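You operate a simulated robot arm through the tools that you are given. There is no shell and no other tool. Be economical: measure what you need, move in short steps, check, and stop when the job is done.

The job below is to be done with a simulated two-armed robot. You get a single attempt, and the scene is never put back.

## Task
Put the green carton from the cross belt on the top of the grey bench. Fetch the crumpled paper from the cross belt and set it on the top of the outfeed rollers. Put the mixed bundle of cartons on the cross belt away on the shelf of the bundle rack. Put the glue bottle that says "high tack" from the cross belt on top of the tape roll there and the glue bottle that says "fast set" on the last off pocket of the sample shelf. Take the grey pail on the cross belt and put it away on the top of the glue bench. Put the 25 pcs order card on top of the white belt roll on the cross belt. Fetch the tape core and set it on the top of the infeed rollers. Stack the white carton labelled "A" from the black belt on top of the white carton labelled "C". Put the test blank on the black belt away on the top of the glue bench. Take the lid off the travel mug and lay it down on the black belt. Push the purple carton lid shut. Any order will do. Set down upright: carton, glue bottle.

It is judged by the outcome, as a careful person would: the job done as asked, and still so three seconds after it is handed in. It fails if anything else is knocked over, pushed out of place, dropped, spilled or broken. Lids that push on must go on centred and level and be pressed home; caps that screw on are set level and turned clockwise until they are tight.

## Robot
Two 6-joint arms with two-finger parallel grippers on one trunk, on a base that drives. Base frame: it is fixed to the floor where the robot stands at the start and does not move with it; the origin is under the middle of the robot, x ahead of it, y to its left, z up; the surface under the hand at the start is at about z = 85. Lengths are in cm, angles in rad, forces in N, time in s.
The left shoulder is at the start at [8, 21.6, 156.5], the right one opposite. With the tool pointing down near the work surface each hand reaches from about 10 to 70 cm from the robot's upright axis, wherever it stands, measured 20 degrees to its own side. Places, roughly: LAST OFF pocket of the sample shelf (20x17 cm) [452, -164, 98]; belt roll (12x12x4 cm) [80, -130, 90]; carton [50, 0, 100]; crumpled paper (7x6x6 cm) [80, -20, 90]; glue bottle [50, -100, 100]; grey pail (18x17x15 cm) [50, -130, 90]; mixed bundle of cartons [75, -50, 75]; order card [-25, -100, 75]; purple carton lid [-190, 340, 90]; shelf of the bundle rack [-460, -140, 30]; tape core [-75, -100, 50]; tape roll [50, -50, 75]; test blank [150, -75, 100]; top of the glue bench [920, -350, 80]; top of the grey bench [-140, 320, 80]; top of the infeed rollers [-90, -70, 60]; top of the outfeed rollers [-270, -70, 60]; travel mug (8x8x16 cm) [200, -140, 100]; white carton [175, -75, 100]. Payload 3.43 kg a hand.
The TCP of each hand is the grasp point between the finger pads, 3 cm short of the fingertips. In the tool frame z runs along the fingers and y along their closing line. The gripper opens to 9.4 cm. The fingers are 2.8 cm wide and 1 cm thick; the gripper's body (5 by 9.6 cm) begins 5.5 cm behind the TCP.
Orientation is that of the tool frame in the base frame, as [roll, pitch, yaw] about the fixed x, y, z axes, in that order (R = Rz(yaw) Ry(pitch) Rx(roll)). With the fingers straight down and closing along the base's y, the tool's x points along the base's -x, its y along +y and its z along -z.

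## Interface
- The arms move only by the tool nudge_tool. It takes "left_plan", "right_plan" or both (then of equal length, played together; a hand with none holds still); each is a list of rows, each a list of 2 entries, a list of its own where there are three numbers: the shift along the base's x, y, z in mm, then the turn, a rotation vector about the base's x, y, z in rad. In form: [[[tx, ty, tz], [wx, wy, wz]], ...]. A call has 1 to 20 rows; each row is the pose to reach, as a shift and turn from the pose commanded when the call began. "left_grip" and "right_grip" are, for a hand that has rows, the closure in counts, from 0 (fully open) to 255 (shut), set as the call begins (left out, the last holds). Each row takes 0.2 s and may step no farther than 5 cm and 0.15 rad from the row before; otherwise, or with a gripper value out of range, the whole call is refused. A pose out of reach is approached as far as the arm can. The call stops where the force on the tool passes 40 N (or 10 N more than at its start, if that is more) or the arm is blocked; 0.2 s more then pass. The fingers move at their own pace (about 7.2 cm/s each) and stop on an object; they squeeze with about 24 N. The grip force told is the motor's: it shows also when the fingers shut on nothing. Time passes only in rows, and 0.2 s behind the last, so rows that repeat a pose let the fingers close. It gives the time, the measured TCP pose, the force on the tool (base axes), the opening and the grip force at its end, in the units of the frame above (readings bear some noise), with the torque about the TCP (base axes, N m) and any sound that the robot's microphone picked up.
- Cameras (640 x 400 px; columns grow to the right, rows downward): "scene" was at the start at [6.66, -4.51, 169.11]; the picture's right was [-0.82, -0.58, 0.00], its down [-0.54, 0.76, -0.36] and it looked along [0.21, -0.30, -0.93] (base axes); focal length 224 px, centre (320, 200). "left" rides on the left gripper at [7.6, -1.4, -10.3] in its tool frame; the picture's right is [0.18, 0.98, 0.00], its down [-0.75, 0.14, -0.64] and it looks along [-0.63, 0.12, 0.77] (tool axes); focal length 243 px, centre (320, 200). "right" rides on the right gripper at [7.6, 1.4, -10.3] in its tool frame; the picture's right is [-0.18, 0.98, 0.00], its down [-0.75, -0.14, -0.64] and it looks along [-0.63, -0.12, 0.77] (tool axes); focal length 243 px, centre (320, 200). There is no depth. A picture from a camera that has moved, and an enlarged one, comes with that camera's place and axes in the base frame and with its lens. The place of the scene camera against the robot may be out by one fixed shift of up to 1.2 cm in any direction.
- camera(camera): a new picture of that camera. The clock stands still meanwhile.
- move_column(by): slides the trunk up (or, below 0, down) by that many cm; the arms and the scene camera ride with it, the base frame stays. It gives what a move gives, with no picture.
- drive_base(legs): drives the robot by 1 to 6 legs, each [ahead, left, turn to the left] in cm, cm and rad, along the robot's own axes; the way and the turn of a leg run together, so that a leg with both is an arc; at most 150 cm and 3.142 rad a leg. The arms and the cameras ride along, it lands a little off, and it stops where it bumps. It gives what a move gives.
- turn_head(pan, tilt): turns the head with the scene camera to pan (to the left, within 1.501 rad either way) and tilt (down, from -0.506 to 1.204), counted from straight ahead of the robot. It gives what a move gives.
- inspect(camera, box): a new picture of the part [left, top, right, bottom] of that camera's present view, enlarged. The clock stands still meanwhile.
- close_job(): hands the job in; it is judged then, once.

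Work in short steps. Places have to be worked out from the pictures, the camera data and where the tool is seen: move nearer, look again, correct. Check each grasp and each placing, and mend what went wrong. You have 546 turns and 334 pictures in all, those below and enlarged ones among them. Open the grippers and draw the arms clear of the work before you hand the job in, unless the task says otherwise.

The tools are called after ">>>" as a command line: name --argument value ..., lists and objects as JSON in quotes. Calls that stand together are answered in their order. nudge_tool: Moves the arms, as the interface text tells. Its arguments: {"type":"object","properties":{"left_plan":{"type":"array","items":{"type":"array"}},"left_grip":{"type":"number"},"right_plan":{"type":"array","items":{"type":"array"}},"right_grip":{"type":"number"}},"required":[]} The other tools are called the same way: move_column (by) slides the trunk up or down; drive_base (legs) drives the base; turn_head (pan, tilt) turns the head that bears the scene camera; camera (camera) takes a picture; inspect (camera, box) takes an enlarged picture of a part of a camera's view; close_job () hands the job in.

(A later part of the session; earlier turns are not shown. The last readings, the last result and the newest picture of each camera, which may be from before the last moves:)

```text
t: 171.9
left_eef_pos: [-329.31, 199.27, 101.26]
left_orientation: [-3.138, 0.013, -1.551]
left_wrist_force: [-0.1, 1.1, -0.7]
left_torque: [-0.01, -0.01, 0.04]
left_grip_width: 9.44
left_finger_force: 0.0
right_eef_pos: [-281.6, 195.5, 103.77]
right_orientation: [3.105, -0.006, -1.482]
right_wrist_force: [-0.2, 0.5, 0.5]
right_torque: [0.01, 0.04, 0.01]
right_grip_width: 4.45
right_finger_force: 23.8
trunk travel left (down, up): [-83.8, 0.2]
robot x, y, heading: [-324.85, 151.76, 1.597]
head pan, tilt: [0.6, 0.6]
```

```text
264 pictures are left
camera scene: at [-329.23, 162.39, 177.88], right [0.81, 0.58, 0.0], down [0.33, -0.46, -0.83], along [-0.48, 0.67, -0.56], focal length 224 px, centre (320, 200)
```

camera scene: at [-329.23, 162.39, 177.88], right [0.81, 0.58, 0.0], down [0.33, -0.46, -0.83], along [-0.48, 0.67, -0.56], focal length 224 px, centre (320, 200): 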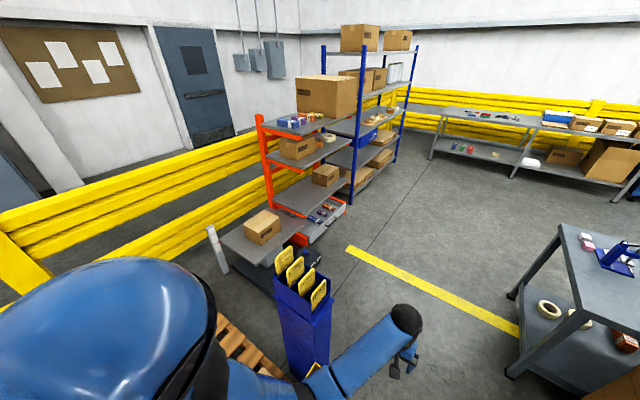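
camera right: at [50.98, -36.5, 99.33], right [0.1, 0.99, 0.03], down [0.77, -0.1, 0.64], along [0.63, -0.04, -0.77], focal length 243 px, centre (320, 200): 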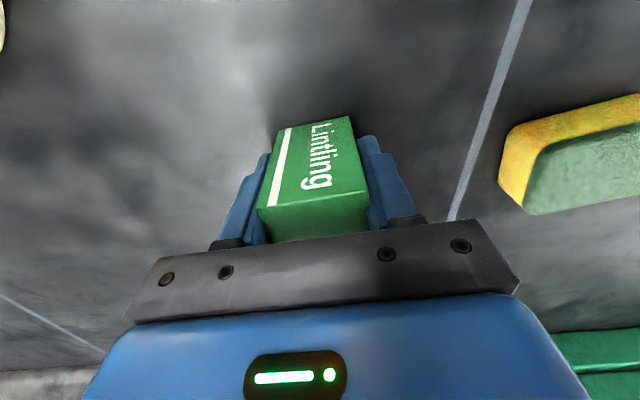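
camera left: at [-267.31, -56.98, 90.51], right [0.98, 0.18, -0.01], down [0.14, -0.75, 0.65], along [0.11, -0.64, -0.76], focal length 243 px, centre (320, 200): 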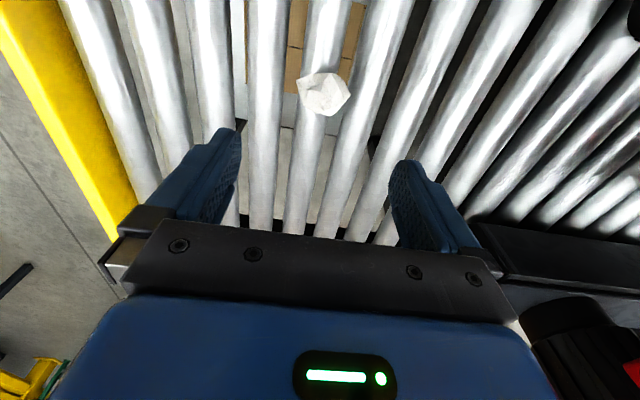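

The yellow guard post at about (-343, 182) blocked the base. I back off and then bring the right hand closer in front of the body for a narrow pass.

>>> drive_base --legs '[[-50, 0, 0], [0, -25, -0.03]]'

>>> nudge_tool --left_plan '[[[-40, 0, -5], [0, 0, 0]], [[-80, 0, -10], [0, 0, 0]], [[-120, 0, -15], [0, 0, 0]]]' --right_plan '[[[-45, 0, -5], [0, 0, 0]], [[-90, 0, -10], [0, 0, 0]], [[-130, 0, -15], [0, 0, 0]]]'

>>> turn_head --pan 0 --tilt 0.7

>>> camera --camera "scene"

```text
t: 176.2
left_eef_pos: [-302.54, 149.55, 101.42]
left_orientation: [-3.131, 0.012, -1.572]
left_wrist_force: [-0.4, 1.0, 0.0]
left_torque: [0.03, -0.01, 0.01]
left_grip_width: 9.38
left_finger_force: 0.0
right_eef_pos: [-255.04, 144.68, 104.01]
right_orientation: [3.109, -0.007, -1.509]
right_wrist_force: [-1.2, -0.2, -0.1]
right_torque: [-0.01, 0.0, 0.0]
right_grip_width: 4.44
right_finger_force: 24.1
trunk travel left (down, up): [-83.8, 0.2]
robot x, y, heading: [-298.76, 102.14, 1.563]
head pan, tilt: [0.6, 0.6]
```

```text
t: 177.0
left_eef_pos: [-314.38, 149.65, 99.93]
left_orientation: [-3.132, 0.012, -1.574]
left_wrist_force: [0.1, -0.1, 0.5]
left_torque: [-0.04, 0.0, -0.02]
left_grip_width: 9.37
left_finger_force: 0.0
right_eef_pos: [-267.86, 144.69, 102.44]
right_orientation: [3.108, -0.003, -1.507]
right_wrist_force: [-0.2, -0.1, -0.9]
right_torque: [-0.01, 0.0, -0.05]
right_grip_width: 4.45
right_finger_force: 24.0
trunk travel left (down, up): [-83.8, 0.2]
robot x, y, heading: [-298.32, 102.54, 1.568]
head pan, tilt: [0.6, 0.6]
```

```text
t: 178.0
left_eef_pos: [-314.28, 149.64, 100.14]
left_orientation: [-3.137, 0.011, -1.575]
left_wrist_force: [-0.3, -0.3, 0.3]
left_torque: [0.01, -0.01, 0.0]
left_grip_width: 9.39
left_finger_force: 0.1
right_eef_pos: [-267.56, 144.55, 102.46]
right_orientation: [3.107, -0.006, -1.507]
right_wrist_force: [-0.5, -1.0, 0.8]
right_torque: [-0.01, 0.0, 0.03]
right_grip_width: 4.43
right_finger_force: 24.3
trunk travel left (down, up): [-83.8, 0.2]
robot x, y, heading: [-298.56, 102.45, 1.566]
head pan, tilt: [0.0, 0.7]
```

```text
263 pictures are left
camera scene: at [-298.13, 113.92, 177.01], right [1.0, 0.0, 0.0], down [0.0, -0.64, -0.76], along [0.0, 0.76, -0.64], focal length 224 px, centre (320, 200)
```

scene: 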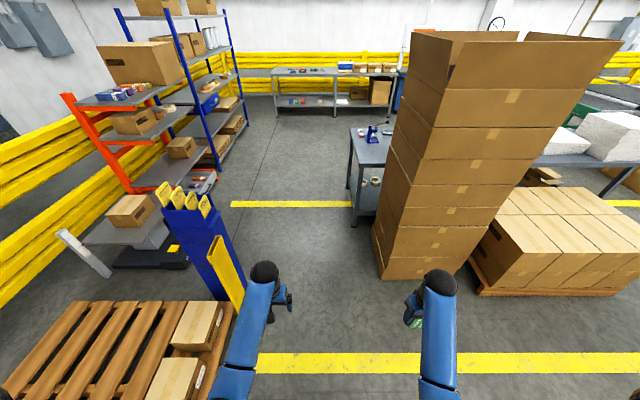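

The gap between the blue stand (x≈-357) and the tower (x≈-247) is centred on x = -302, where I now am. I drive straight through, then bear left past the bench end and turn to face it.

>>> drive_base --legs '[[110, 0, 0], [55, 25, 0], [145, 0, 0], [0, 0, -3.12]]'

>>> turn_head --pan 0.6 --tilt 0.6

>>> camera --camera "scene"

```text
t: 200.5
left_eef_pos: [-305.43, 359.9, 100.05]
left_orientation: [-3.134, 0.011, 1.612]
left_wrist_force: [1.0, -0.5, -0.8]
left_torque: [0.02, 0.01, -0.02]
left_grip_width: 9.44
left_finger_force: 0.0
right_eef_pos: [-352.21, 362.69, 102.48]
right_orientation: [3.106, -0.005, 1.68]
right_wrist_force: [-0.2, 0.0, 1.0]
right_torque: [0.01, -0.02, -0.02]
right_grip_width: 4.44
right_finger_force: 24.3
trunk travel left (down, up): [-83.8, 0.2]
robot x, y, heading: [-323.07, 406.5, -1.53]
head pan, tilt: [0.0, 0.7]
```

```text
t: 201.5
left_eef_pos: [-305.52, 359.77, 100.03]
left_orientation: [-3.134, 0.013, 1.614]
left_wrist_force: [0.0, -0.4, -0.5]
left_torque: [-0.01, -0.03, 0.02]
left_grip_width: 9.4
left_finger_force: 0.1
right_eef_pos: [-352.23, 362.64, 102.41]
right_orientation: [3.107, -0.006, 1.678]
right_wrist_force: [0.2, -0.3, 0.0]
right_torque: [-0.02, -0.01, 0.04]
right_grip_width: 4.43
right_finger_force: 23.9
trunk travel left (down, up): [-83.8, 0.2]
robot x, y, heading: [-323.17, 406.55, -1.524]
head pan, tilt: [0.6, 0.6]
```

```text
262 pictures are left
camera scene: at [-317.34, 396.38, 177.87], right [-0.8, -0.6, 0.0], down [-0.34, 0.45, -0.82], along [0.49, -0.66, -0.57], focal length 224 px, centre (320, 200)
```

scene: 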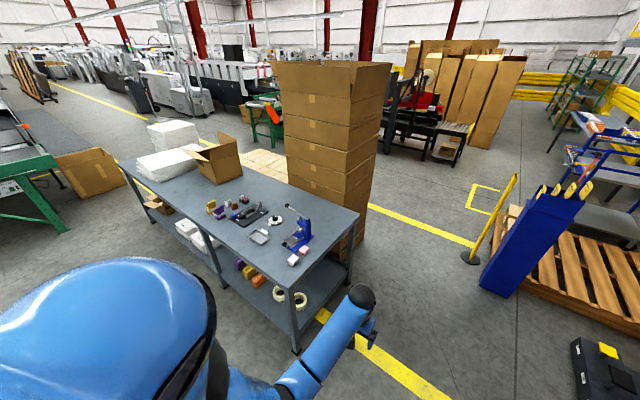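

The bench top is now in view with a small purple carton. I zoom in.

>>> inspect --camera "scene" --box '[160, 160, 340, 272]'

```text
3.56 times, centred on (250, 216) of scene
camera zoom: at [-317.34, 396.38, 177.87], right [-0.8, -0.6, 0.0], down [-0.34, 0.45, -0.82], along [0.49, -0.66, -0.57], focal length 798 px, centre (569, 143)
```

zoom: 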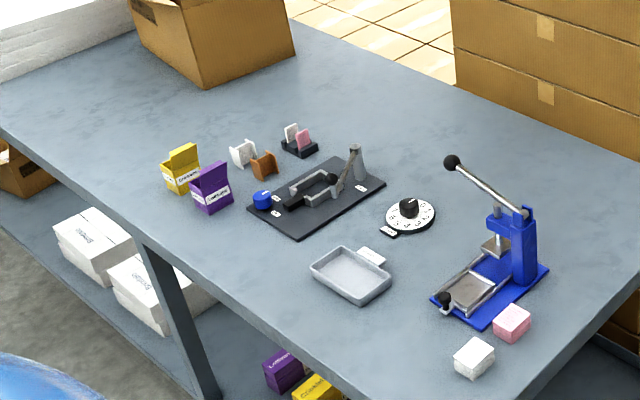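

The purple carton with its open lid stands at about (-191, 341). I move along the bench to x≈-150, y≈392.

>>> drive_base --legs '[[0, 0, -0.045], [0, 140, 0], [0, 30, 0], [12, 0, 0]]'

>>> turn_head --pan 0 --tilt 0.9

>>> camera --camera "scene"

```text
t: 211.4
left_eef_pos: [-136.47, 346.31, 100.22]
left_orientation: [-3.136, 0.018, 1.559]
left_wrist_force: [-0.1, 0.9, -0.2]
left_torque: [-0.02, 0.0, 0.01]
left_grip_width: 9.44
left_finger_force: 0.0
right_eef_pos: [-182.92, 351.51, 102.6]
right_orientation: [3.108, 0.0, 1.629]
right_wrist_force: [0.4, 0.4, 0.2]
right_torque: [-0.04, 0.02, 0.01]
right_grip_width: 4.49
right_finger_force: 24.0
trunk travel left (down, up): [-83.8, 0.2]
robot x, y, heading: [-151.54, 393.19, -1.582]
head pan, tilt: [0.6, 0.6]
```

```text
t: 212.4
left_eef_pos: [-136.58, 345.7, 100.02]
left_orientation: [-3.135, 0.011, 1.56]
left_wrist_force: [-0.1, 0.3, 0.1]
left_torque: [0.03, 0.02, -0.01]
left_grip_width: 9.39
left_finger_force: 0.1
right_eef_pos: [-183.11, 350.76, 102.36]
right_orientation: [3.106, -0.008, 1.629]
right_wrist_force: [0.0, 0.7, -0.4]
right_torque: [0.0, 0.0, -0.01]
right_grip_width: 4.43
right_finger_force: 23.6
trunk travel left (down, up): [-83.8, 0.2]
robot x, y, heading: [-151.99, 393.24, -1.579]
head pan, tilt: [0.0, 0.901]
```

```text
260 pictures are left
camera scene: at [-151.47, 382.41, 175.37], right [-1.0, 0.01, 0.0], down [0.01, 0.78, -0.62], along [-0.01, -0.62, -0.78], focal length 224 px, centre (320, 200)
```

scene: 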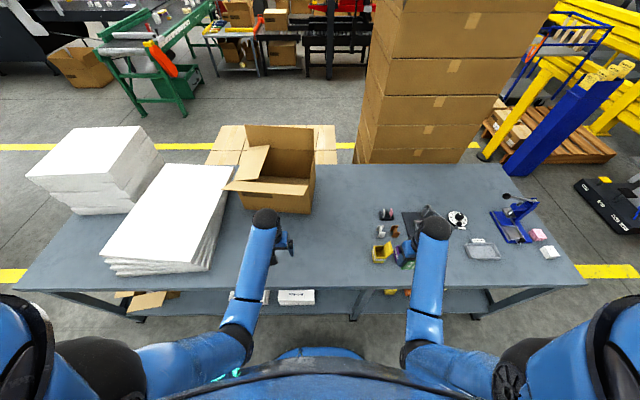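

The free spot between the cardboard box and the yellow carton is at about (-156, 332). I bring the right hand there and move the left hand aside.

>>> nudge_tool --right_plan '[[[45, -20, 0], [0, 0, 0]], [[90, -50, 0], [0, 0, 0]], [[135, -80, 0], [0, 0, 0]], [[180, -110, 0], [0, 0, 0]], [[225, -145, 0], [0, 0, 0]], [[265, -170, 0], [0, 0, -0.05]], [[275, -187, 0], [0, 0, -0.06]]]' --left_plan '[[[20, 15, 0], [0, 0, 0]], [[40, 30, 0], [0, 0, 0]], [[60, 45, 0], [0, 0, 0]], [[80, 60, 0], [0, 0, 0]], [[90, 70, 0], [0, 0, 0]], [[100, 80, 0], [0, 0, 0]], [[100, 80, 0], [0, 0, 0]]]'

>>> move_column --by -14

>>> camera --camera "right"

```text
refused: row 2 steps farther than a row can; nothing moved
```

```text
t: 214.1
left_eef_pos: [-136.47, 345.83, 86.01]
left_orientation: [-3.135, 0.012, 1.561]
left_wrist_force: [-0.2, 0.7, 0.6]
left_torque: [-0.01, 0.01, 0.02]
left_grip_width: 9.37
left_finger_force: 0.0
right_eef_pos: [-183.08, 351.04, 88.36]
right_orientation: [3.106, -0.005, 1.628]
right_wrist_force: [-0.5, 0.9, 0.2]
right_torque: [0.01, 0.0, 0.0]
right_grip_width: 4.44
right_finger_force: 24.2
trunk travel left (down, up): [-69.8, 14.2]
robot x, y, heading: [-151.53, 393.28, -1.579]
head pan, tilt: [0.0, 0.901]
```

```text
259 pictures are left
camera right: at [-182.43, 358.68, 98.81], right [0.99, -0.13, 0.03], down [-0.12, -0.76, 0.63], along [-0.06, -0.63, -0.77], focal length 243 px, centre (320, 200)
```

right: 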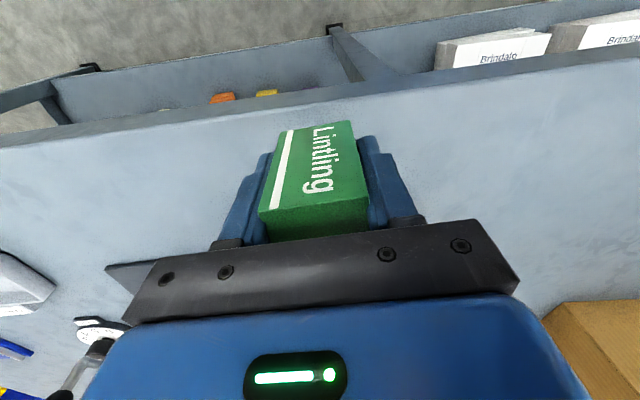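

The move was refused but the trunk still went down; I raise it back before anything else and check.

>>> move_column --by 14

>>> inspect --camera "scene" --box '[340, 180, 560, 300]'

```text
t: 215.8
left_eef_pos: [-136.47, 345.85, 99.93]
left_orientation: [-3.135, 0.013, 1.561]
left_wrist_force: [-0.3, 0.3, 1.0]
left_torque: [0.01, -0.01, 0.02]
left_grip_width: 9.41
left_finger_force: 0.1
right_eef_pos: [-183.04, 351.04, 102.39]
right_orientation: [3.107, -0.006, 1.626]
right_wrist_force: [0.8, -1.2, 0.5]
right_torque: [-0.01, -0.02, -0.01]
right_grip_width: 4.43
right_finger_force: 24.2
trunk travel left (down, up): [-83.8, 0.2]
robot x, y, heading: [-151.8, 393.18, -1.576]
head pan, tilt: [0.0, 0.901]
```

```text
2.91 times, centred on (450, 240) of scene
camera zoom: at [-151.48, 382.69, 175.39], right [-1.0, 0.01, 0.0], down [0.01, 0.78, -0.62], along [-0.01, -0.62, -0.78], focal length 652 px, centre (-58, 84)
```

zoom: 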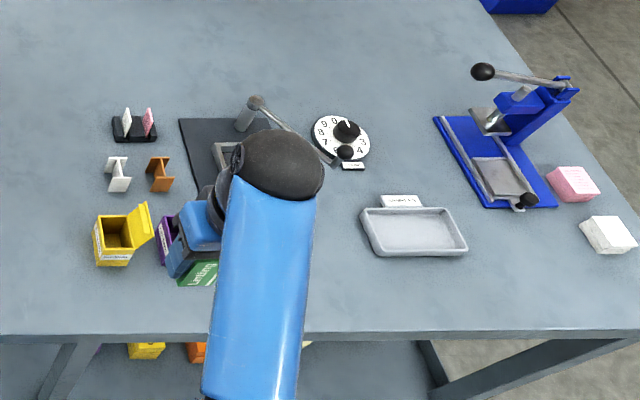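

Nothing was touched. Now the right hand goes to (-156, 332) with shorter rows.

>>> nudge_tool --right_plan '[[[35, -20, 0], [0, 0, 0]], [[70, -45, 0], [0, 0, 0]], [[105, -70, 0], [0, 0, 0]], [[140, -95, 0], [0, 0, 0]], [[175, -120, 0], [0, 0, 0]], [[210, -145, 0], [0, 0, 0]], [[245, -170, 0], [0, 0, -0.03]], [[270, -187, 0], [0, 0, -0.06]]]' --left_plan '[[[20, 10, 0], [0, 0, 0]], [[40, 20, 0], [0, 0, 0]], [[60, 30, 0], [0, 0, 0]], [[80, 40, 0], [0, 0, 0]], [[90, 50, 0], [0, 0, 0]], [[100, 60, 0], [0, 0, 0]], [[100, 70, 0], [0, 0, 0]], [[100, 80, 0], [0, 0, 0]]]'

>>> camera --camera "scene"

```text
t: 217.6
left_eef_pos: [-126.46, 353.85, 100.01]
left_orientation: [-3.134, 0.011, 1.56]
left_wrist_force: [0.4, -0.3, 0.5]
left_torque: [0.0, -0.02, 0.0]
left_grip_width: 9.39
left_finger_force: 0.2
right_eef_pos: [-156.17, 332.25, 102.32]
right_orientation: [3.108, -0.006, 1.566]
right_wrist_force: [-0.3, 1.0, -0.8]
right_torque: [0.0, 0.01, -0.01]
right_grip_width: 4.43
right_finger_force: 23.5
trunk travel left (down, up): [-83.8, 0.2]
robot x, y, heading: [-151.57, 393.34, -1.58]
head pan, tilt: [0.0, 0.901]
```

```text
257 pictures are left
camera scene: at [-151.33, 382.68, 175.39], right [-1.0, 0.01, 0.0], down [0.01, 0.78, -0.62], along [-0.01, -0.62, -0.78], focal length 224 px, centre (320, 200)
```

scene: 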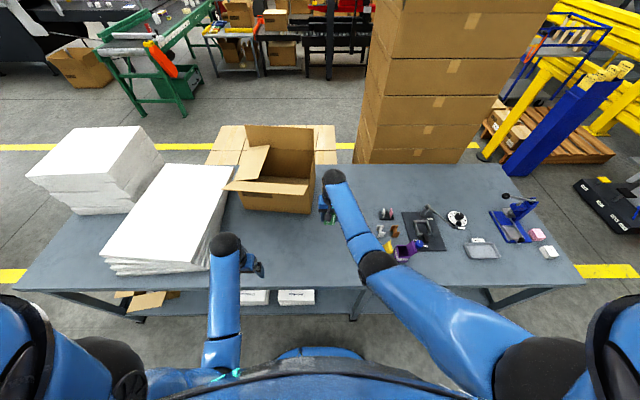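

Clear of the box. I lower the trunk 13 cm.

>>> move_column --by -13

>>> nudge_tool --right_plan '[[[0, 0, -20], [0, 0, 0]], [[0, 0, -35], [0, 0, 0]], [[0, 0, -45], [0, 0, 0]], [[0, 0, -52], [0, 0, 0]], [[0, 0, -60], [0, 0, 0]]]'

>>> camera --camera "right"

```text
t: 219.1
left_eef_pos: [-126.59, 353.92, 87.08]
left_orientation: [-3.136, 0.011, 1.56]
left_wrist_force: [1.0, -0.3, -1.0]
left_torque: [-0.01, 0.05, -0.02]
left_grip_width: 9.4
left_finger_force: 0.1
right_eef_pos: [-156.24, 332.17, 89.43]
right_orientation: [3.107, -0.005, 1.568]
right_wrist_force: [0.9, 0.1, 0.1]
right_torque: [0.01, 0.01, 0.01]
right_grip_width: 4.44
right_finger_force: 23.9
trunk travel left (down, up): [-70.8, 13.2]
robot x, y, heading: [-151.98, 393.18, -1.58]
head pan, tilt: [0.0, 0.901]
```

```text
t: 220.3
left_eef_pos: [-126.57, 354.03, 87.22]
left_orientation: [-3.134, 0.014, 1.56]
left_wrist_force: [-0.2, 0.6, -0.5]
left_torque: [0.01, -0.01, 0.0]
left_grip_width: 9.4
left_finger_force: 0.0
right_eef_pos: [-156.12, 332.36, 83.87]
right_orientation: [3.107, 0.003, 1.568]
right_wrist_force: [-0.3, -2.4, 14.6]
right_torque: [0.04, 0.28, 0.01]
right_grip_width: 4.43
right_finger_force: 23.8
trunk travel left (down, up): [-70.8, 13.2]
robot x, y, heading: [-151.71, 393.36, -1.581]
head pan, tilt: [0.0, 0.901]
```

```text
256 pictures are left
camera right: at [-155.04, 339.9, 94.22], right [0.98, -0.19, 0.04], down [-0.17, -0.75, 0.64], along [-0.09, -0.63, -0.77], focal length 243 px, centre (320, 200)
```

right: 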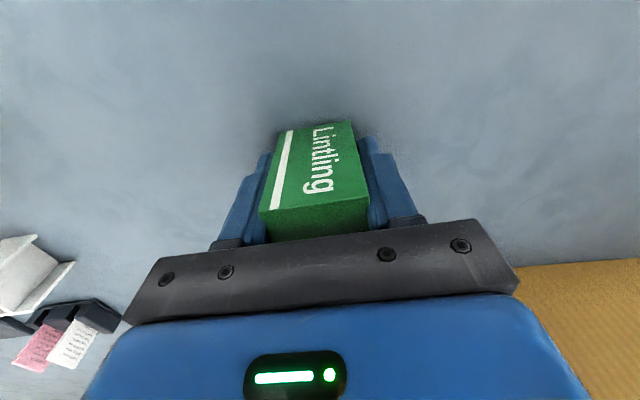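

The green carton is on the bench. I open and rise.

>>> nudge_tool --right_plan '[[[0, 0, 2], [0, 0, 0]], [[0, 0, 2], [0, 0, 0]], [[0, 0, 2], [0, 0, 0]], [[0, 0, 40], [0, 0, 0]], [[0, 0, 85], [0, 0, 0]]]' --right_grip 0

>>> camera --camera "right"

```text
t: 221.5
left_eef_pos: [-126.48, 353.95, 87.05]
left_orientation: [-3.136, 0.013, 1.558]
left_wrist_force: [0.8, -0.7, 0.0]
left_torque: [-0.01, -0.02, -0.01]
left_grip_width: 9.41
left_finger_force: 0.0
right_eef_pos: [-156.27, 332.5, 92.06]
right_orientation: [3.106, -0.005, 1.568]
right_wrist_force: [-0.2, 0.7, -0.1]
right_torque: [-0.05, -0.02, 0.0]
right_grip_width: 9.4
right_finger_force: 0.1
trunk travel left (down, up): [-70.8, 13.2]
robot x, y, heading: [-151.65, 393.09, -1.579]
head pan, tilt: [0.0, 0.901]
```

```text
255 pictures are left
camera right: at [-155.11, 339.95, 102.44], right [0.98, -0.19, 0.03], down [-0.17, -0.76, 0.63], along [-0.09, -0.63, -0.77], focal length 243 px, centre (320, 200)
```

right: 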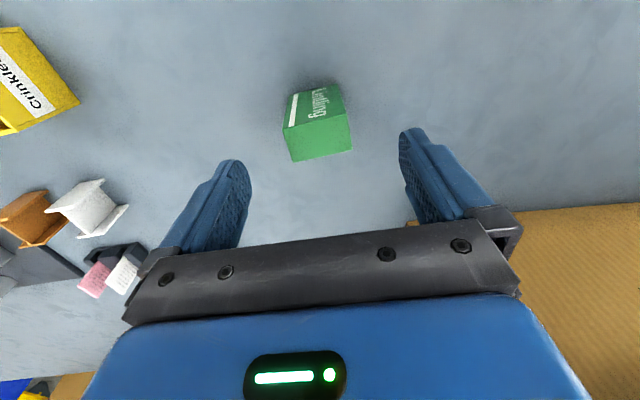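

The green carton stands on the bench. I raise the trunk and bring the right hand, closed, round to the -x side of the purple carton.

>>> move_column --by 12

>>> nudge_tool --right_plan '[[[-45, 15, 0], [0, 0, 0]], [[-90, 30, 0], [0, 0, 0]], [[-135, 50, 0], [0, 0, 0]], [[-180, 70, 0], [0, 0, 0]], [[-225, 90, 0], [0, 0, 0]], [[-270, 110, 0], [0, 0, 0]], [[-315, 120, 0], [0, 0, 0]], [[-360, 130, 0], [0, 0, 0]], [[-400, 140, 0], [0, 0, 0]], [[-440, 150, 0], [0, 0, 0]], [[-480, 150, 0], [0, 0, 0]], [[-520, 150, 0], [0, 0, 0]], [[-560, 150, 0], [0, 0, 0]]]' --right_grip 255

>>> inspect --camera "scene" --box '[320, 180, 520, 290]'

```text
t: 223.0
left_eef_pos: [-126.49, 353.89, 99.05]
left_orientation: [-3.135, 0.011, 1.56]
left_wrist_force: [-1.1, -0.6, 0.6]
left_torque: [0.01, 0.0, -0.03]
left_grip_width: 9.41
left_finger_force: 0.0
right_eef_pos: [-156.2, 332.21, 104.03]
right_orientation: [3.107, -0.004, 1.568]
right_wrist_force: [0.6, 1.0, -0.4]
right_torque: [0.0, 0.0, 0.0]
right_grip_width: 9.41
right_finger_force: 0.1
trunk travel left (down, up): [-82.8, 1.2]
robot x, y, heading: [-151.68, 393.18, -1.575]
head pan, tilt: [0.0, 0.901]
```

```text
t: 225.8
left_eef_pos: [-126.7, 353.92, 99.06]
left_orientation: [-3.135, 0.012, 1.559]
left_wrist_force: [0.3, -0.6, 0.1]
left_torque: [-0.03, -0.03, 0.03]
left_grip_width: 9.4
left_finger_force: 0.0
right_eef_pos: [-212.41, 347.33, 104.05]
right_orientation: [3.105, -0.005, 1.567]
right_wrist_force: [-0.4, -0.9, 0.4]
right_torque: [0.0, -0.04, 0.01]
right_grip_width: 0.02
right_finger_force: 24.1
trunk travel left (down, up): [-82.8, 1.2]
robot x, y, heading: [-151.9, 393.2, -1.581]
head pan, tilt: [0.0, 0.901]
```

```text
3.20 times, centred on (420, 235) of scene
camera zoom: at [-151.68, 382.71, 174.39], right [-1.0, 0.01, 0.0], down [0.01, 0.78, -0.62], along [0.0, -0.62, -0.78], focal length 718 px, centre (0, 88)
```

zoom: 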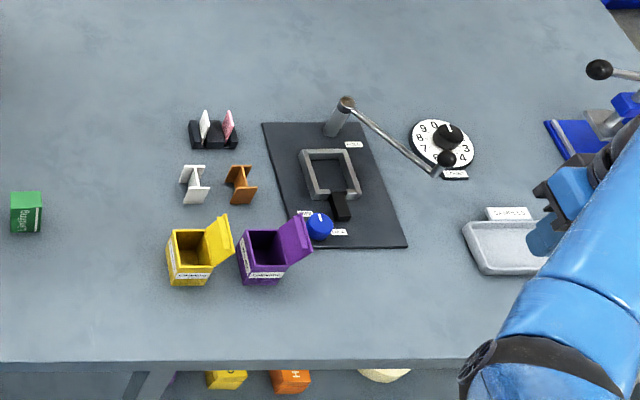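

I see the purple carton (x≈-190…-184, y≈337…342) with its lid hinged at the -x side, standing up to about z 89. I lower the trunk and bring the closed fingertips behind the lid, above it first.

>>> move_column --by -8

>>> nudge_tool --right_plan '[[[40, -20, 0], [0, 0, 0]], [[80, -45, 0], [0, 0, 0]], [[120, -70, 0], [0, 0, 0]], [[145, -75, 0], [0, 0, 0]]]'

>>> camera --camera "right"

>>> inspect --camera "scene" --box '[340, 190, 480, 290]'

```text
t: 227.0
left_eef_pos: [-126.55, 353.85, 91.04]
left_orientation: [-3.132, 0.011, 1.559]
left_wrist_force: [-0.3, 0.2, 0.6]
left_torque: [0.01, 0.01, -0.02]
left_grip_width: 9.4
left_finger_force: 0.0
right_eef_pos: [-212.32, 347.31, 96.17]
right_orientation: [3.106, -0.004, 1.565]
right_wrist_force: [-0.6, -0.2, 0.1]
right_torque: [-0.03, -0.02, 0.04]
right_grip_width: 0.0
right_finger_force: 24.0
trunk travel left (down, up): [-74.8, 9.2]
robot x, y, heading: [-151.94, 393.12, -1.583]
head pan, tilt: [0.0, 0.901]
```

```text
t: 228.0
left_eef_pos: [-126.53, 354.02, 91.05]
left_orientation: [-3.134, 0.011, 1.56]
left_wrist_force: [0.7, -0.5, 0.1]
left_torque: [0.01, 0.01, 0.01]
left_grip_width: 9.39
left_finger_force: 0.0
right_eef_pos: [-197.94, 339.83, 96.01]
right_orientation: [3.107, -0.006, 1.569]
right_wrist_force: [0.2, 0.0, 0.1]
right_torque: [0.03, 0.03, 0.0]
right_grip_width: 0.02
right_finger_force: 23.8
trunk travel left (down, up): [-74.8, 9.2]
robot x, y, heading: [-151.93, 393.19, -1.579]
head pan, tilt: [0.0, 0.901]
```

```text
253 pictures are left
camera right: at [-196.83, 347.37, 106.38], right [0.98, -0.19, 0.03], down [-0.17, -0.76, 0.63], along [-0.09, -0.63, -0.77], focal length 243 px, centre (320, 200)
```

right: 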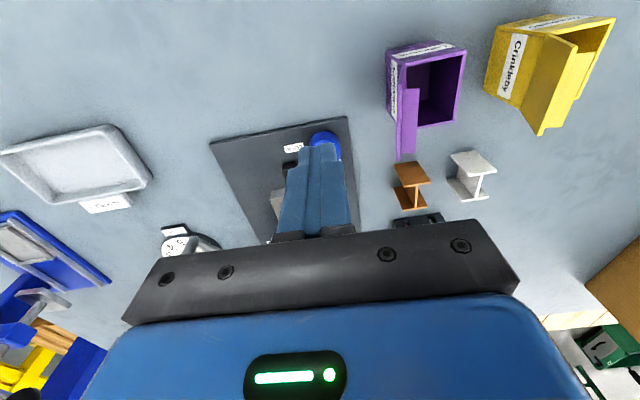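

```text
4.00 times, centred on (410, 240) of scene
camera zoom: at [-151.4, 382.72, 166.39], right [-1.0, 0.01, 0.0], down [0.01, 0.78, -0.62], along [-0.01, -0.62, -0.78], focal length 897 px, centre (-40, 40)
```

zoom: 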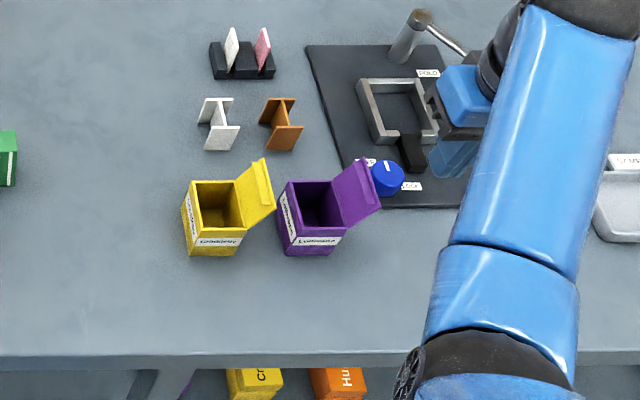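

The lid's top edge is at x≈-191.5, z≈89, y 336–341. I lower the tip to z≈88 behind it and push gently in +x.

>>> nudge_tool --right_plan '[[[8, -2, -25], [0, 0, 0]], [[8, -2, -50], [0, 0, 0]], [[35, -2, -50], [0, 0, 0]], [[55, -2, -50], [0, 0, 0]], [[75, -2, -50], [0, 0, 0]]]'

>>> camera --camera "right"

>>> inspect --camera "scene" --box '[340, 190, 480, 290]'

```text
t: 229.2
left_eef_pos: [-126.5, 353.95, 91.13]
left_orientation: [-3.135, 0.014, 1.56]
left_wrist_force: [0.0, 1.0, -0.1]
left_torque: [-0.02, -0.02, 0.0]
left_grip_width: 9.42
left_finger_force: 0.0
right_eef_pos: [-190.49, 339.62, 91.11]
right_orientation: [3.106, -0.005, 1.566]
right_wrist_force: [0.4, 0.1, 0.2]
right_torque: [0.02, 0.02, 0.01]
right_grip_width: 0.01
right_finger_force: 24.2
trunk travel left (down, up): [-74.8, 9.2]
robot x, y, heading: [-151.9, 393.43, -1.58]
head pan, tilt: [0.0, 0.901]
```

```text
251 pictures are left
camera right: at [-189.41, 347.19, 101.44], right [0.98, -0.19, 0.03], down [-0.17, -0.76, 0.63], along [-0.09, -0.63, -0.77], focal length 243 px, centre (320, 200)
```

right: 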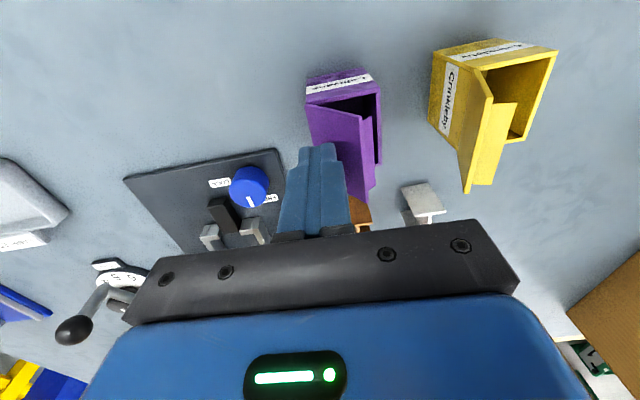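

```text
4.00 times, centred on (410, 240) of scene
camera zoom: at [-151.46, 382.69, 166.39], right [-1.0, 0.01, 0.0], down [0.01, 0.78, -0.62], along [-0.01, -0.62, -0.78], focal length 897 px, centre (-40, 40)
```

zoom: 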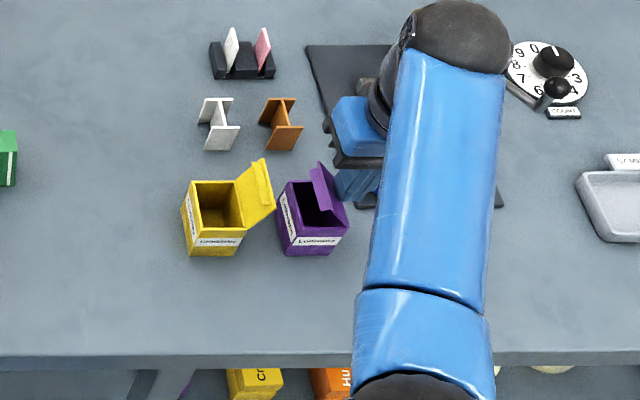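

The lid is swinging over. I keep pushing in +x and then come down a little.

>>> nudge_tool --right_plan '[[[15, 0, 0], [0, 0, 0]], [[30, 0, 0], [0, 0, 0]], [[40, 0, -5], [0, 0, 0]]]'

>>> camera --camera "right"

>>> inspect --camera "scene" --box '[340, 190, 480, 290]'

```text
t: 230.0
left_eef_pos: [-126.54, 353.95, 91.06]
left_orientation: [-3.135, 0.013, 1.559]
left_wrist_force: [-1.0, 0.5, -0.8]
left_torque: [-0.04, 0.01, 0.0]
left_grip_width: 9.39
left_finger_force: 0.0
right_eef_pos: [-186.33, 339.59, 90.61]
right_orientation: [3.104, -0.004, 1.567]
right_wrist_force: [0.3, 0.3, -0.3]
right_torque: [0.01, 0.0, 0.0]
right_grip_width: 0.0
right_finger_force: 24.0
trunk travel left (down, up): [-74.8, 9.2]
robot x, y, heading: [-151.59, 393.66, -1.575]
head pan, tilt: [0.0, 0.901]
```

```text
249 pictures are left
camera right: at [-185.29, 347.2, 100.99], right [0.98, -0.19, 0.03], down [-0.17, -0.76, 0.63], along [-0.09, -0.63, -0.77], focal length 243 px, centre (320, 200)
```

right: 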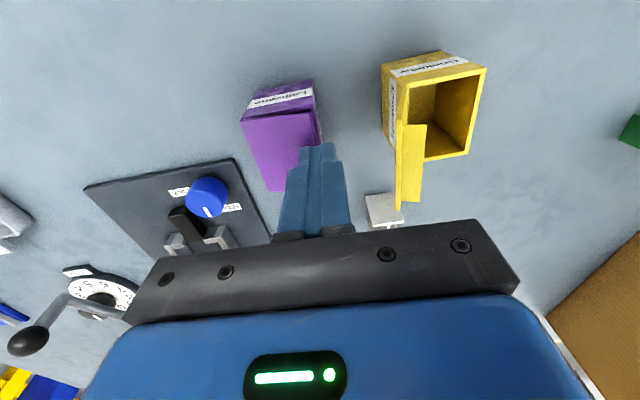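

```text
4.00 times, centred on (410, 240) of scene
camera zoom: at [-151.47, 382.7, 166.39], right [-1.0, 0.01, 0.0], down [0.01, 0.78, -0.62], along [-0.01, -0.62, -0.78], focal length 897 px, centre (-40, 40)
```

zoom: 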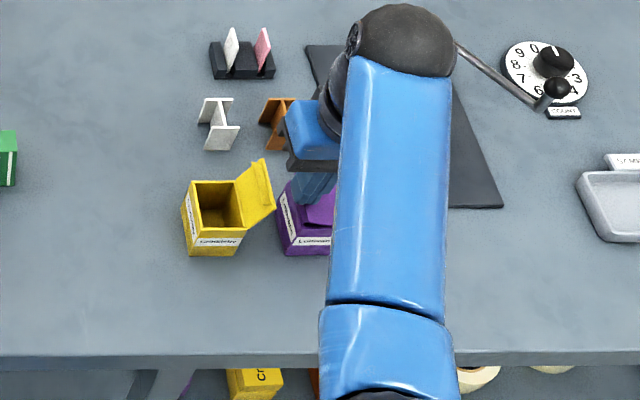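

Nearly shut. I press down on the lid near its free end, with light force.

>>> nudge_tool --right_plan '[[[-4, 0, -10], [0, 0, 0]], [[-4, 0, -18], [0, 0, 0]], [[-4, 0, -25], [0, 0, 0]], [[-4, 0, -32], [0, 0, 0]]]'

>>> camera --camera "right"

```text
t: 230.9
left_eef_pos: [-126.36, 354.22, 91.08]
left_orientation: [-3.132, 0.017, 1.559]
left_wrist_force: [0.5, 0.1, -0.2]
left_torque: [0.01, -0.01, -0.01]
left_grip_width: 9.42
left_finger_force: 0.1
right_eef_pos: [-186.8, 339.57, 88.97]
right_orientation: [3.114, 0.011, 1.566]
right_wrist_force: [4.7, 12.6, 30.5]
right_torque: [0.5, -0.17, -0.02]
right_grip_width: 0.0
right_finger_force: 24.1
trunk travel left (down, up): [-74.8, 9.2]
robot x, y, heading: [-152.07, 393.29, -1.583]
head pan, tilt: [0.0, 0.901]
stopped in row 4 (right hand): the force on the tool passed its limit at 46 N (the readings are from after the stop); the commanded pose is now the measured one
```

```text
247 pictures are left
camera right: at [-185.61, 347.29, 99.07], right [0.98, -0.19, 0.03], down [-0.16, -0.75, 0.65], along [-0.1, -0.64, -0.76], focal length 243 px, centre (320, 200)
```

right: 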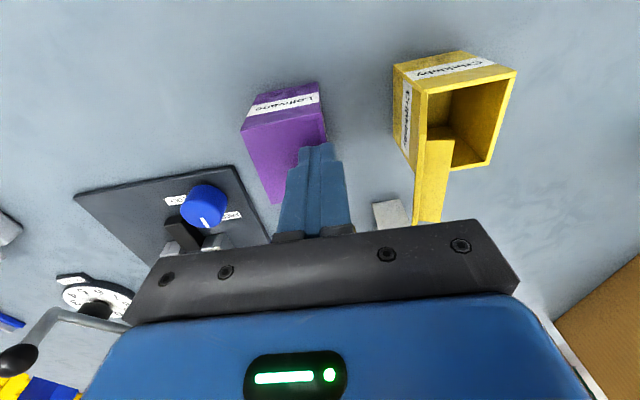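

It took 46 N at tip z≈86: the lid is down. I lift off and check it.

>>> nudge_tool --right_plan '[[[0, 0, 30], [0, 0, 0]], [[-10, 10, 70], [0, 0, 0]], [[-50, 20, 80], [0, 0, 0]], [[-90, 30, 80], [0, 0, 0]], [[-130, 30, 80], [0, 0, 0]]]'

>>> inspect --camera "scene" --box '[340, 190, 480, 290]'

>>> inspect --camera "right" --box '[260, 0, 580, 200]'

```text
t: 232.1
left_eef_pos: [-126.69, 353.9, 91.17]
left_orientation: [-3.136, 0.012, 1.56]
left_wrist_force: [0.3, 0.3, 0.3]
left_torque: [-0.02, 0.0, -0.01]
left_grip_width: 9.4
left_finger_force: 0.1
right_eef_pos: [-200.08, 342.23, 96.18]
right_orientation: [3.108, 0.005, 1.566]
right_wrist_force: [0.2, 0.3, 0.2]
right_torque: [0.0, 0.01, -0.02]
right_grip_width: 0.01
right_finger_force: 23.9
trunk travel left (down, up): [-74.8, 9.2]
robot x, y, heading: [-151.9, 393.18, -1.58]
head pan, tilt: [0.0, 0.901]
```

```text
4.00 times, centred on (410, 240) of scene
camera zoom: at [-151.6, 382.7, 166.39], right [-1.0, 0.01, 0.0], down [0.01, 0.78, -0.62], along [-0.01, -0.62, -0.78], focal length 897 px, centre (-40, 40)
```

zoom: 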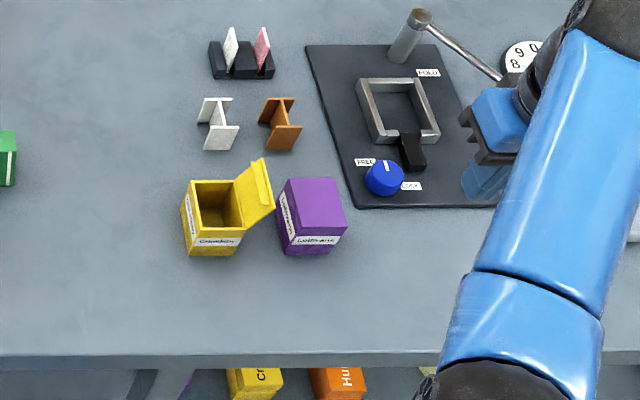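

```text
2.00 times, centred on (420, 100) of right
camera zoom: at [-198.99, 349.97, 106.45], right [0.98, -0.19, 0.03], down [-0.16, -0.75, 0.64], along [-0.1, -0.64, -0.77], focal length 485 px, centre (120, 400)
```

zoom: 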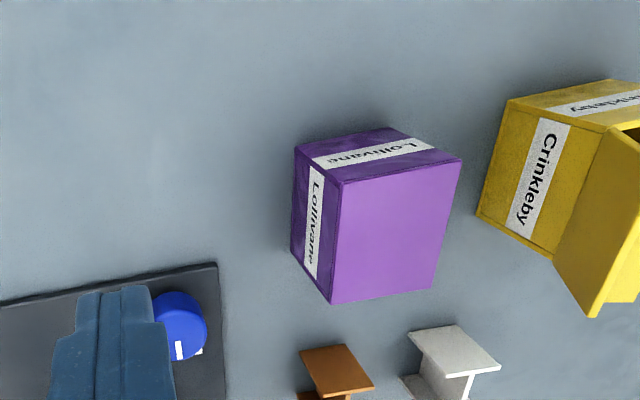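

The lid is fully shut. I raise the hands and look towards the bench's right end for the way back.

>>> move_column --by 9

>>> turn_head --pan 1.0 --tilt 0.5

>>> camera --camera "scene"

```text
t: 233.4
left_eef_pos: [-126.56, 353.89, 100.07]
left_orientation: [-3.135, 0.012, 1.561]
left_wrist_force: [0.4, -0.6, -0.2]
left_torque: [-0.02, 0.0, 0.02]
left_grip_width: 9.42
left_finger_force: 0.0
right_eef_pos: [-200.0, 342.3, 105.23]
right_orientation: [3.11, 0.005, 1.567]
right_wrist_force: [0.6, 0.5, 0.2]
right_torque: [0.0, -0.03, 0.01]
right_grip_width: 0.0
right_finger_force: 23.8
trunk travel left (down, up): [-83.8, 0.2]
robot x, y, heading: [-152.12, 393.33, -1.58]
head pan, tilt: [0.0, 0.901]
```

```text
t: 234.7
left_eef_pos: [-126.5, 353.87, 100.01]
left_orientation: [-3.134, 0.013, 1.56]
left_wrist_force: [0.1, 0.4, 0.4]
left_torque: [-0.01, -0.01, 0.01]
left_grip_width: 9.4
left_finger_force: 0.1
right_eef_pos: [-200.02, 342.32, 105.12]
right_orientation: [3.11, 0.006, 1.567]
right_wrist_force: [-1.0, -0.5, 0.2]
right_torque: [0.01, -0.03, -0.01]
right_grip_width: 0.0
right_finger_force: 24.4
trunk travel left (down, up): [-83.8, 0.2]
robot x, y, heading: [-151.51, 393.4, -1.582]
head pan, tilt: [1.0, 0.499]
```

```text
244 pictures are left
camera scene: at [-143.8, 385.27, 178.78], right [-0.55, -0.84, 0.0], down [-0.4, 0.26, -0.88], along [0.73, -0.48, -0.48], focal length 224 px, centre (320, 200)
```

scene: 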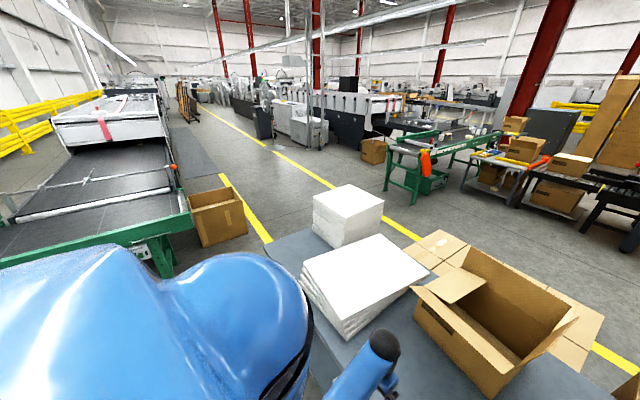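

The right end is narrow, so I return by the known way round the left end. First I tuck the right hand in, then drive back.

>>> nudge_tool --right_plan '[[[40, 15, -10], [0, 0, 0]], [[80, 30, -20], [0, 0, 0]], [[120, 45, -25], [0, 0, 0]], [[160, 60, -25], [0, 0, 0]], [[190, 70, -25], [0, 0, 0]]]'

>>> drive_base --legs '[[-14, 0, 0], [0, -150, 0], [0, -20, 0], [140, 0, 0], [55, 22, 0], [110, 0, 0]]'

```text
t: 235.8
left_eef_pos: [-126.42, 353.92, 100.06]
left_orientation: [-3.135, 0.012, 1.56]
left_wrist_force: [-0.3, 0.1, -0.5]
left_torque: [0.0, 0.02, -0.01]
left_grip_width: 9.38
left_finger_force: 0.1
right_eef_pos: [-181.13, 349.35, 102.72]
right_orientation: [3.113, 0.007, 1.566]
right_wrist_force: [0.1, 0.6, 0.5]
right_torque: [0.02, -0.01, -0.05]
right_grip_width: 0.0
right_finger_force: 24.3
trunk travel left (down, up): [-83.8, 0.2]
robot x, y, heading: [-151.87, 393.29, -1.581]
head pan, tilt: [1.0, 0.499]
```

```text
t: 259.9
left_eef_pos: [-267.37, 65.6, 100.05]
left_orientation: [-3.134, 0.01, 1.581]
left_wrist_force: [-0.5, 0.3, -0.1]
left_torque: [-0.01, 0.03, -0.01]
left_grip_width: 9.4
left_finger_force: 0.0
right_eef_pos: [-321.96, 59.79, 102.64]
right_orientation: [3.109, 0.009, 1.589]
right_wrist_force: [0.7, -0.1, 0.7]
right_torque: [-0.03, -0.01, 0.0]
right_grip_width: 0.0
right_finger_force: 23.9
trunk travel left (down, up): [-83.8, 0.2]
robot x, y, heading: [-293.36, 104.13, -1.555]
head pan, tilt: [1.0, 0.499]
```

I'm back at (-293, 104). I turn to face +x and drive to the belt again.

>>> drive_base --legs '[[0, 0, 1.555], [120, -30, 0], [120, -40, 0], [40, -30, 0], [12, -3, 0]]'

>>> turn_head --pan -0.3 --tilt 0.9

>>> camera --camera "scene"

```text
t: 278.5
left_eef_pos: [24.22, 21.63, 100.12]
left_orientation: [-3.133, 0.014, 3.132]
left_wrist_force: [-0.6, 0.6, -0.3]
left_torque: [0.01, -0.01, 0.04]
left_grip_width: 9.41
left_finger_force: 0.0
right_eef_pos: [29.24, -33.08, 103.13]
right_orientation: [3.114, 0.017, 3.136]
right_wrist_force: [-0.7, -1.0, 1.0]
right_torque: [0.0, -0.02, -0.01]
right_grip_width: 0.0
right_finger_force: 24.1
trunk travel left (down, up): [-83.8, 0.2]
robot x, y, heading: [-14.15, -3.86, -0.018]
head pan, tilt: [1.0, 0.499]
stopped in leg 4: the robot was blocked; the commanded pose is now the measured one
```

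```text
t: 280.0
left_eef_pos: [25.02, 21.33, 99.87]
left_orientation: [-3.135, 0.006, 3.13]
left_wrist_force: [0.6, 0.3, 0.3]
left_torque: [0.0, 0.0, -0.03]
left_grip_width: 9.42
left_finger_force: 0.0
right_eef_pos: [29.86, -33.38, 102.8]
right_orientation: [3.111, 0.01, 3.137]
right_wrist_force: [-0.5, 0.7, -0.4]
right_torque: [0.0, 0.03, 0.01]
right_grip_width: 0.0
right_finger_force: 23.5
trunk travel left (down, up): [-83.8, 0.2]
robot x, y, heading: [-13.96, -4.01, -0.008]
head pan, tilt: [-0.3, 0.901]
```

```text
243 pictures are left
camera scene: at [-3.61, -6.22, 175.39], right [-0.31, -0.95, 0.0], down [-0.75, 0.24, -0.62], along [0.59, -0.19, -0.78], focal length 224 px, centre (320, 200)
```

scene: 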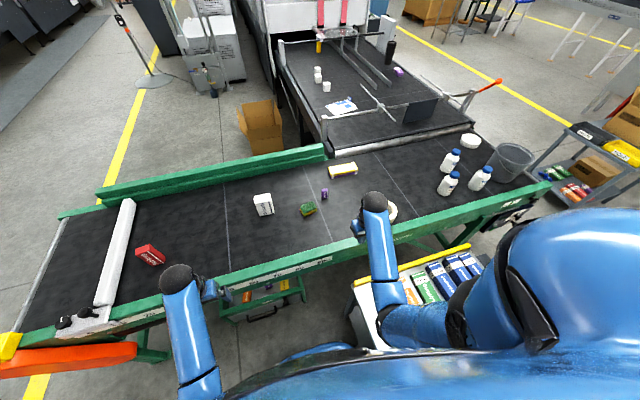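

The base touched the packing table at y≈-4. I shift left 6 cm and then go ahead.

>>> drive_base --legs '[[0, 6, 0.01], [18, 0, 0]]'

>>> move_column --by -3

>>> camera --camera "right"

```text
t: 282.1
left_eef_pos: [41.75, 27.97, 99.99]
left_orientation: [-3.133, 0.011, -3.14]
left_wrist_force: [-0.5, 0.4, 0.0]
left_torque: [0.0, 0.0, -0.01]
left_grip_width: 9.4
left_finger_force: 0.1
right_eef_pos: [47.42, -26.47, 102.91]
right_orientation: [3.112, 0.012, -3.133]
right_wrist_force: [0.5, 0.3, -0.1]
right_torque: [-0.04, -0.06, -0.02]
right_grip_width: 0.0
right_finger_force: 24.2
trunk travel left (down, up): [-83.8, 0.2]
robot x, y, heading: [3.12, 2.11, 0.002]
head pan, tilt: [-0.3, 0.901]
```

```text
t: 282.8
left_eef_pos: [42.14, 27.9, 97.11]
left_orientation: [-3.135, 0.008, -3.139]
left_wrist_force: [-1.1, -0.7, 0.4]
left_torque: [0.0, -0.04, -0.02]
left_grip_width: 9.38
left_finger_force: 0.0
right_eef_pos: [47.62, -26.65, 99.76]
right_orientation: [3.112, 0.01, -3.132]
right_wrist_force: [-0.4, 0.1, 0.3]
right_torque: [-0.03, 0.02, -0.01]
right_grip_width: 0.02
right_finger_force: 23.8
trunk travel left (down, up): [-80.8, 3.2]
robot x, y, heading: [3.52, 2.04, -0.003]
head pan, tilt: [-0.3, 0.901]
```

```text
242 pictures are left
camera right: at [39.94, -25.67, 110.02], right [0.17, 0.98, 0.03], down [0.75, -0.15, 0.64], along [0.64, -0.09, -0.76], focal length 243 px, centre (320, 200)
```

right: 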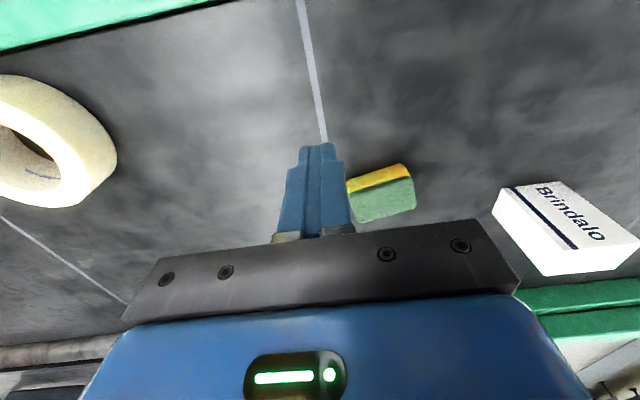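

I zoom in on the bundle to get its pose.

>>> inspect --camera "scene" --box '[290, 120, 450, 220]'

```text
4.00 times, centred on (370, 170) of scene
camera zoom: at [13.85, 0.07, 172.4], right [-0.29, -0.96, 0.0], down [-0.75, 0.23, -0.62], along [0.59, -0.18, -0.78], focal length 897 px, centre (120, 320)
```

zoom: 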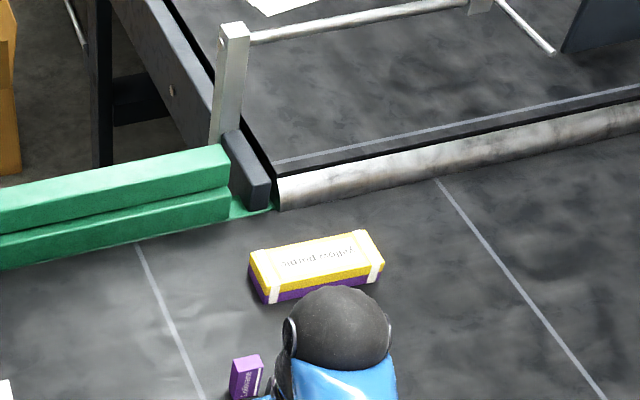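

The bundle is about 16×6×4.5 cm, centred (79, -45.4), long side along y. I will grip it from above across its width, which needs the trunk lower. First I extend the right hand and turn it by 90°.

>>> nudge_tool --right_plan '[[[35, -20, 0], [0, 0, 0.15]], [[70, -40, 0], [0, 0, 0.3]], [[105, -60, 0], [0, 0, 0.45]], [[140, -80, 0], [0, 0, 0.6]], [[175, -105, 0], [0, 0, 0.75]], [[195, -130, 0], [0, 0, 0.9]], [[200, -135, 0], [0, 0, 1.05]], [[200, -135, 0], [0, 0, 1.2]], [[200, -135, 0], [0, 0, 1.35]], [[200, -135, 0], [0, 0, 1.5]], [[200, -135, 0], [0, 0, 1.57]]]' --right_grip 0

>>> camera --camera "right"

```text
t: 285.2
left_eef_pos: [42.16, 27.81, 96.86]
left_orientation: [-3.133, 0.007, -3.141]
left_wrist_force: [-0.2, 0.2, 0.0]
left_torque: [0.02, 0.01, 0.01]
left_grip_width: 9.42
left_finger_force: 0.0
right_eef_pos: [67.71, -40.3, 99.84]
right_orientation: [3.111, 0.009, -1.562]
right_wrist_force: [-0.9, 0.6, 0.8]
right_torque: [0.01, -0.01, -0.02]
right_grip_width: 9.42
right_finger_force: 0.1
trunk travel left (down, up): [-80.8, 3.2]
robot x, y, heading: [3.17, 2.25, 0.004]
head pan, tilt: [-0.3, 0.901]
```

```text
240 pictures are left
camera right: at [66.68, -48.01, 110.05], right [-0.98, 0.17, 0.03], down [0.15, 0.75, 0.64], along [0.09, 0.64, -0.76], focal length 243 px, centre (320, 200)
```

right: 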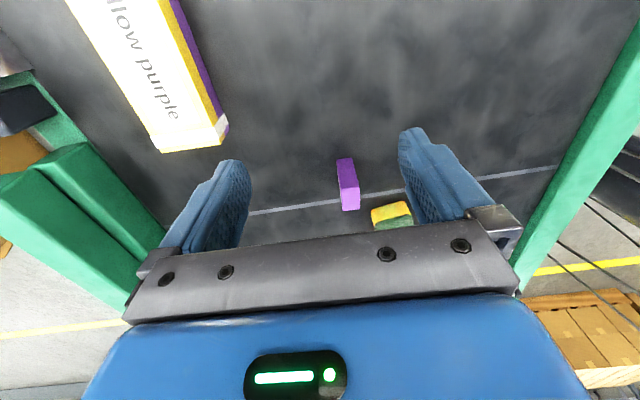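

The bundle is ahead-left in view. Before lowering the trunk I extend the left hand forward over the empty part of the belt so it can stay high.

>>> nudge_tool --left_plan '[[[45, 0, 0], [0, 0, 0]], [[90, 0, 0], [0, 0, 0]], [[135, 0, 0], [0, 0, 0]], [[180, 0, 5], [0, 0, 0]], [[225, 0, 15], [0, 0, 0]], [[260, 0, 30], [0, 0, 0]], [[260, 0, 60], [0, 0, 0]]]'

>>> move_column --by -10

```text
t: 286.8
left_eef_pos: [68.35, 27.72, 103.1]
left_orientation: [-3.135, 0.011, -3.14]
left_wrist_force: [-0.4, -0.1, 0.0]
left_torque: [-0.02, -0.02, 0.04]
left_grip_width: 9.38
left_finger_force: 0.0
right_eef_pos: [67.69, -40.37, 99.73]
right_orientation: [3.112, 0.009, -1.563]
right_wrist_force: [-0.6, -0.2, 0.6]
right_torque: [-0.01, 0.01, -0.01]
right_grip_width: 9.41
right_finger_force: 0.0
trunk travel left (down, up): [-80.8, 3.2]
robot x, y, heading: [3.3, 2.47, -0.001]
head pan, tilt: [-0.3, 0.901]
```

```text
t: 288.1
left_eef_pos: [68.35, 27.95, 93.07]
left_orientation: [-3.136, 0.007, -3.141]
left_wrist_force: [0.0, 1.1, -0.1]
left_torque: [0.02, 0.03, 0.02]
left_grip_width: 9.41
left_finger_force: 0.1
right_eef_pos: [67.76, -40.31, 89.87]
right_orientation: [3.111, 0.011, -1.564]
right_wrist_force: [-0.1, 0.1, -0.1]
right_torque: [-0.02, 0.04, 0.0]
right_grip_width: 9.4
right_finger_force: 0.0
trunk travel left (down, up): [-70.8, 13.2]
robot x, y, heading: [3.62, 2.3, 0.006]
head pan, tilt: [-0.3, 0.901]
```

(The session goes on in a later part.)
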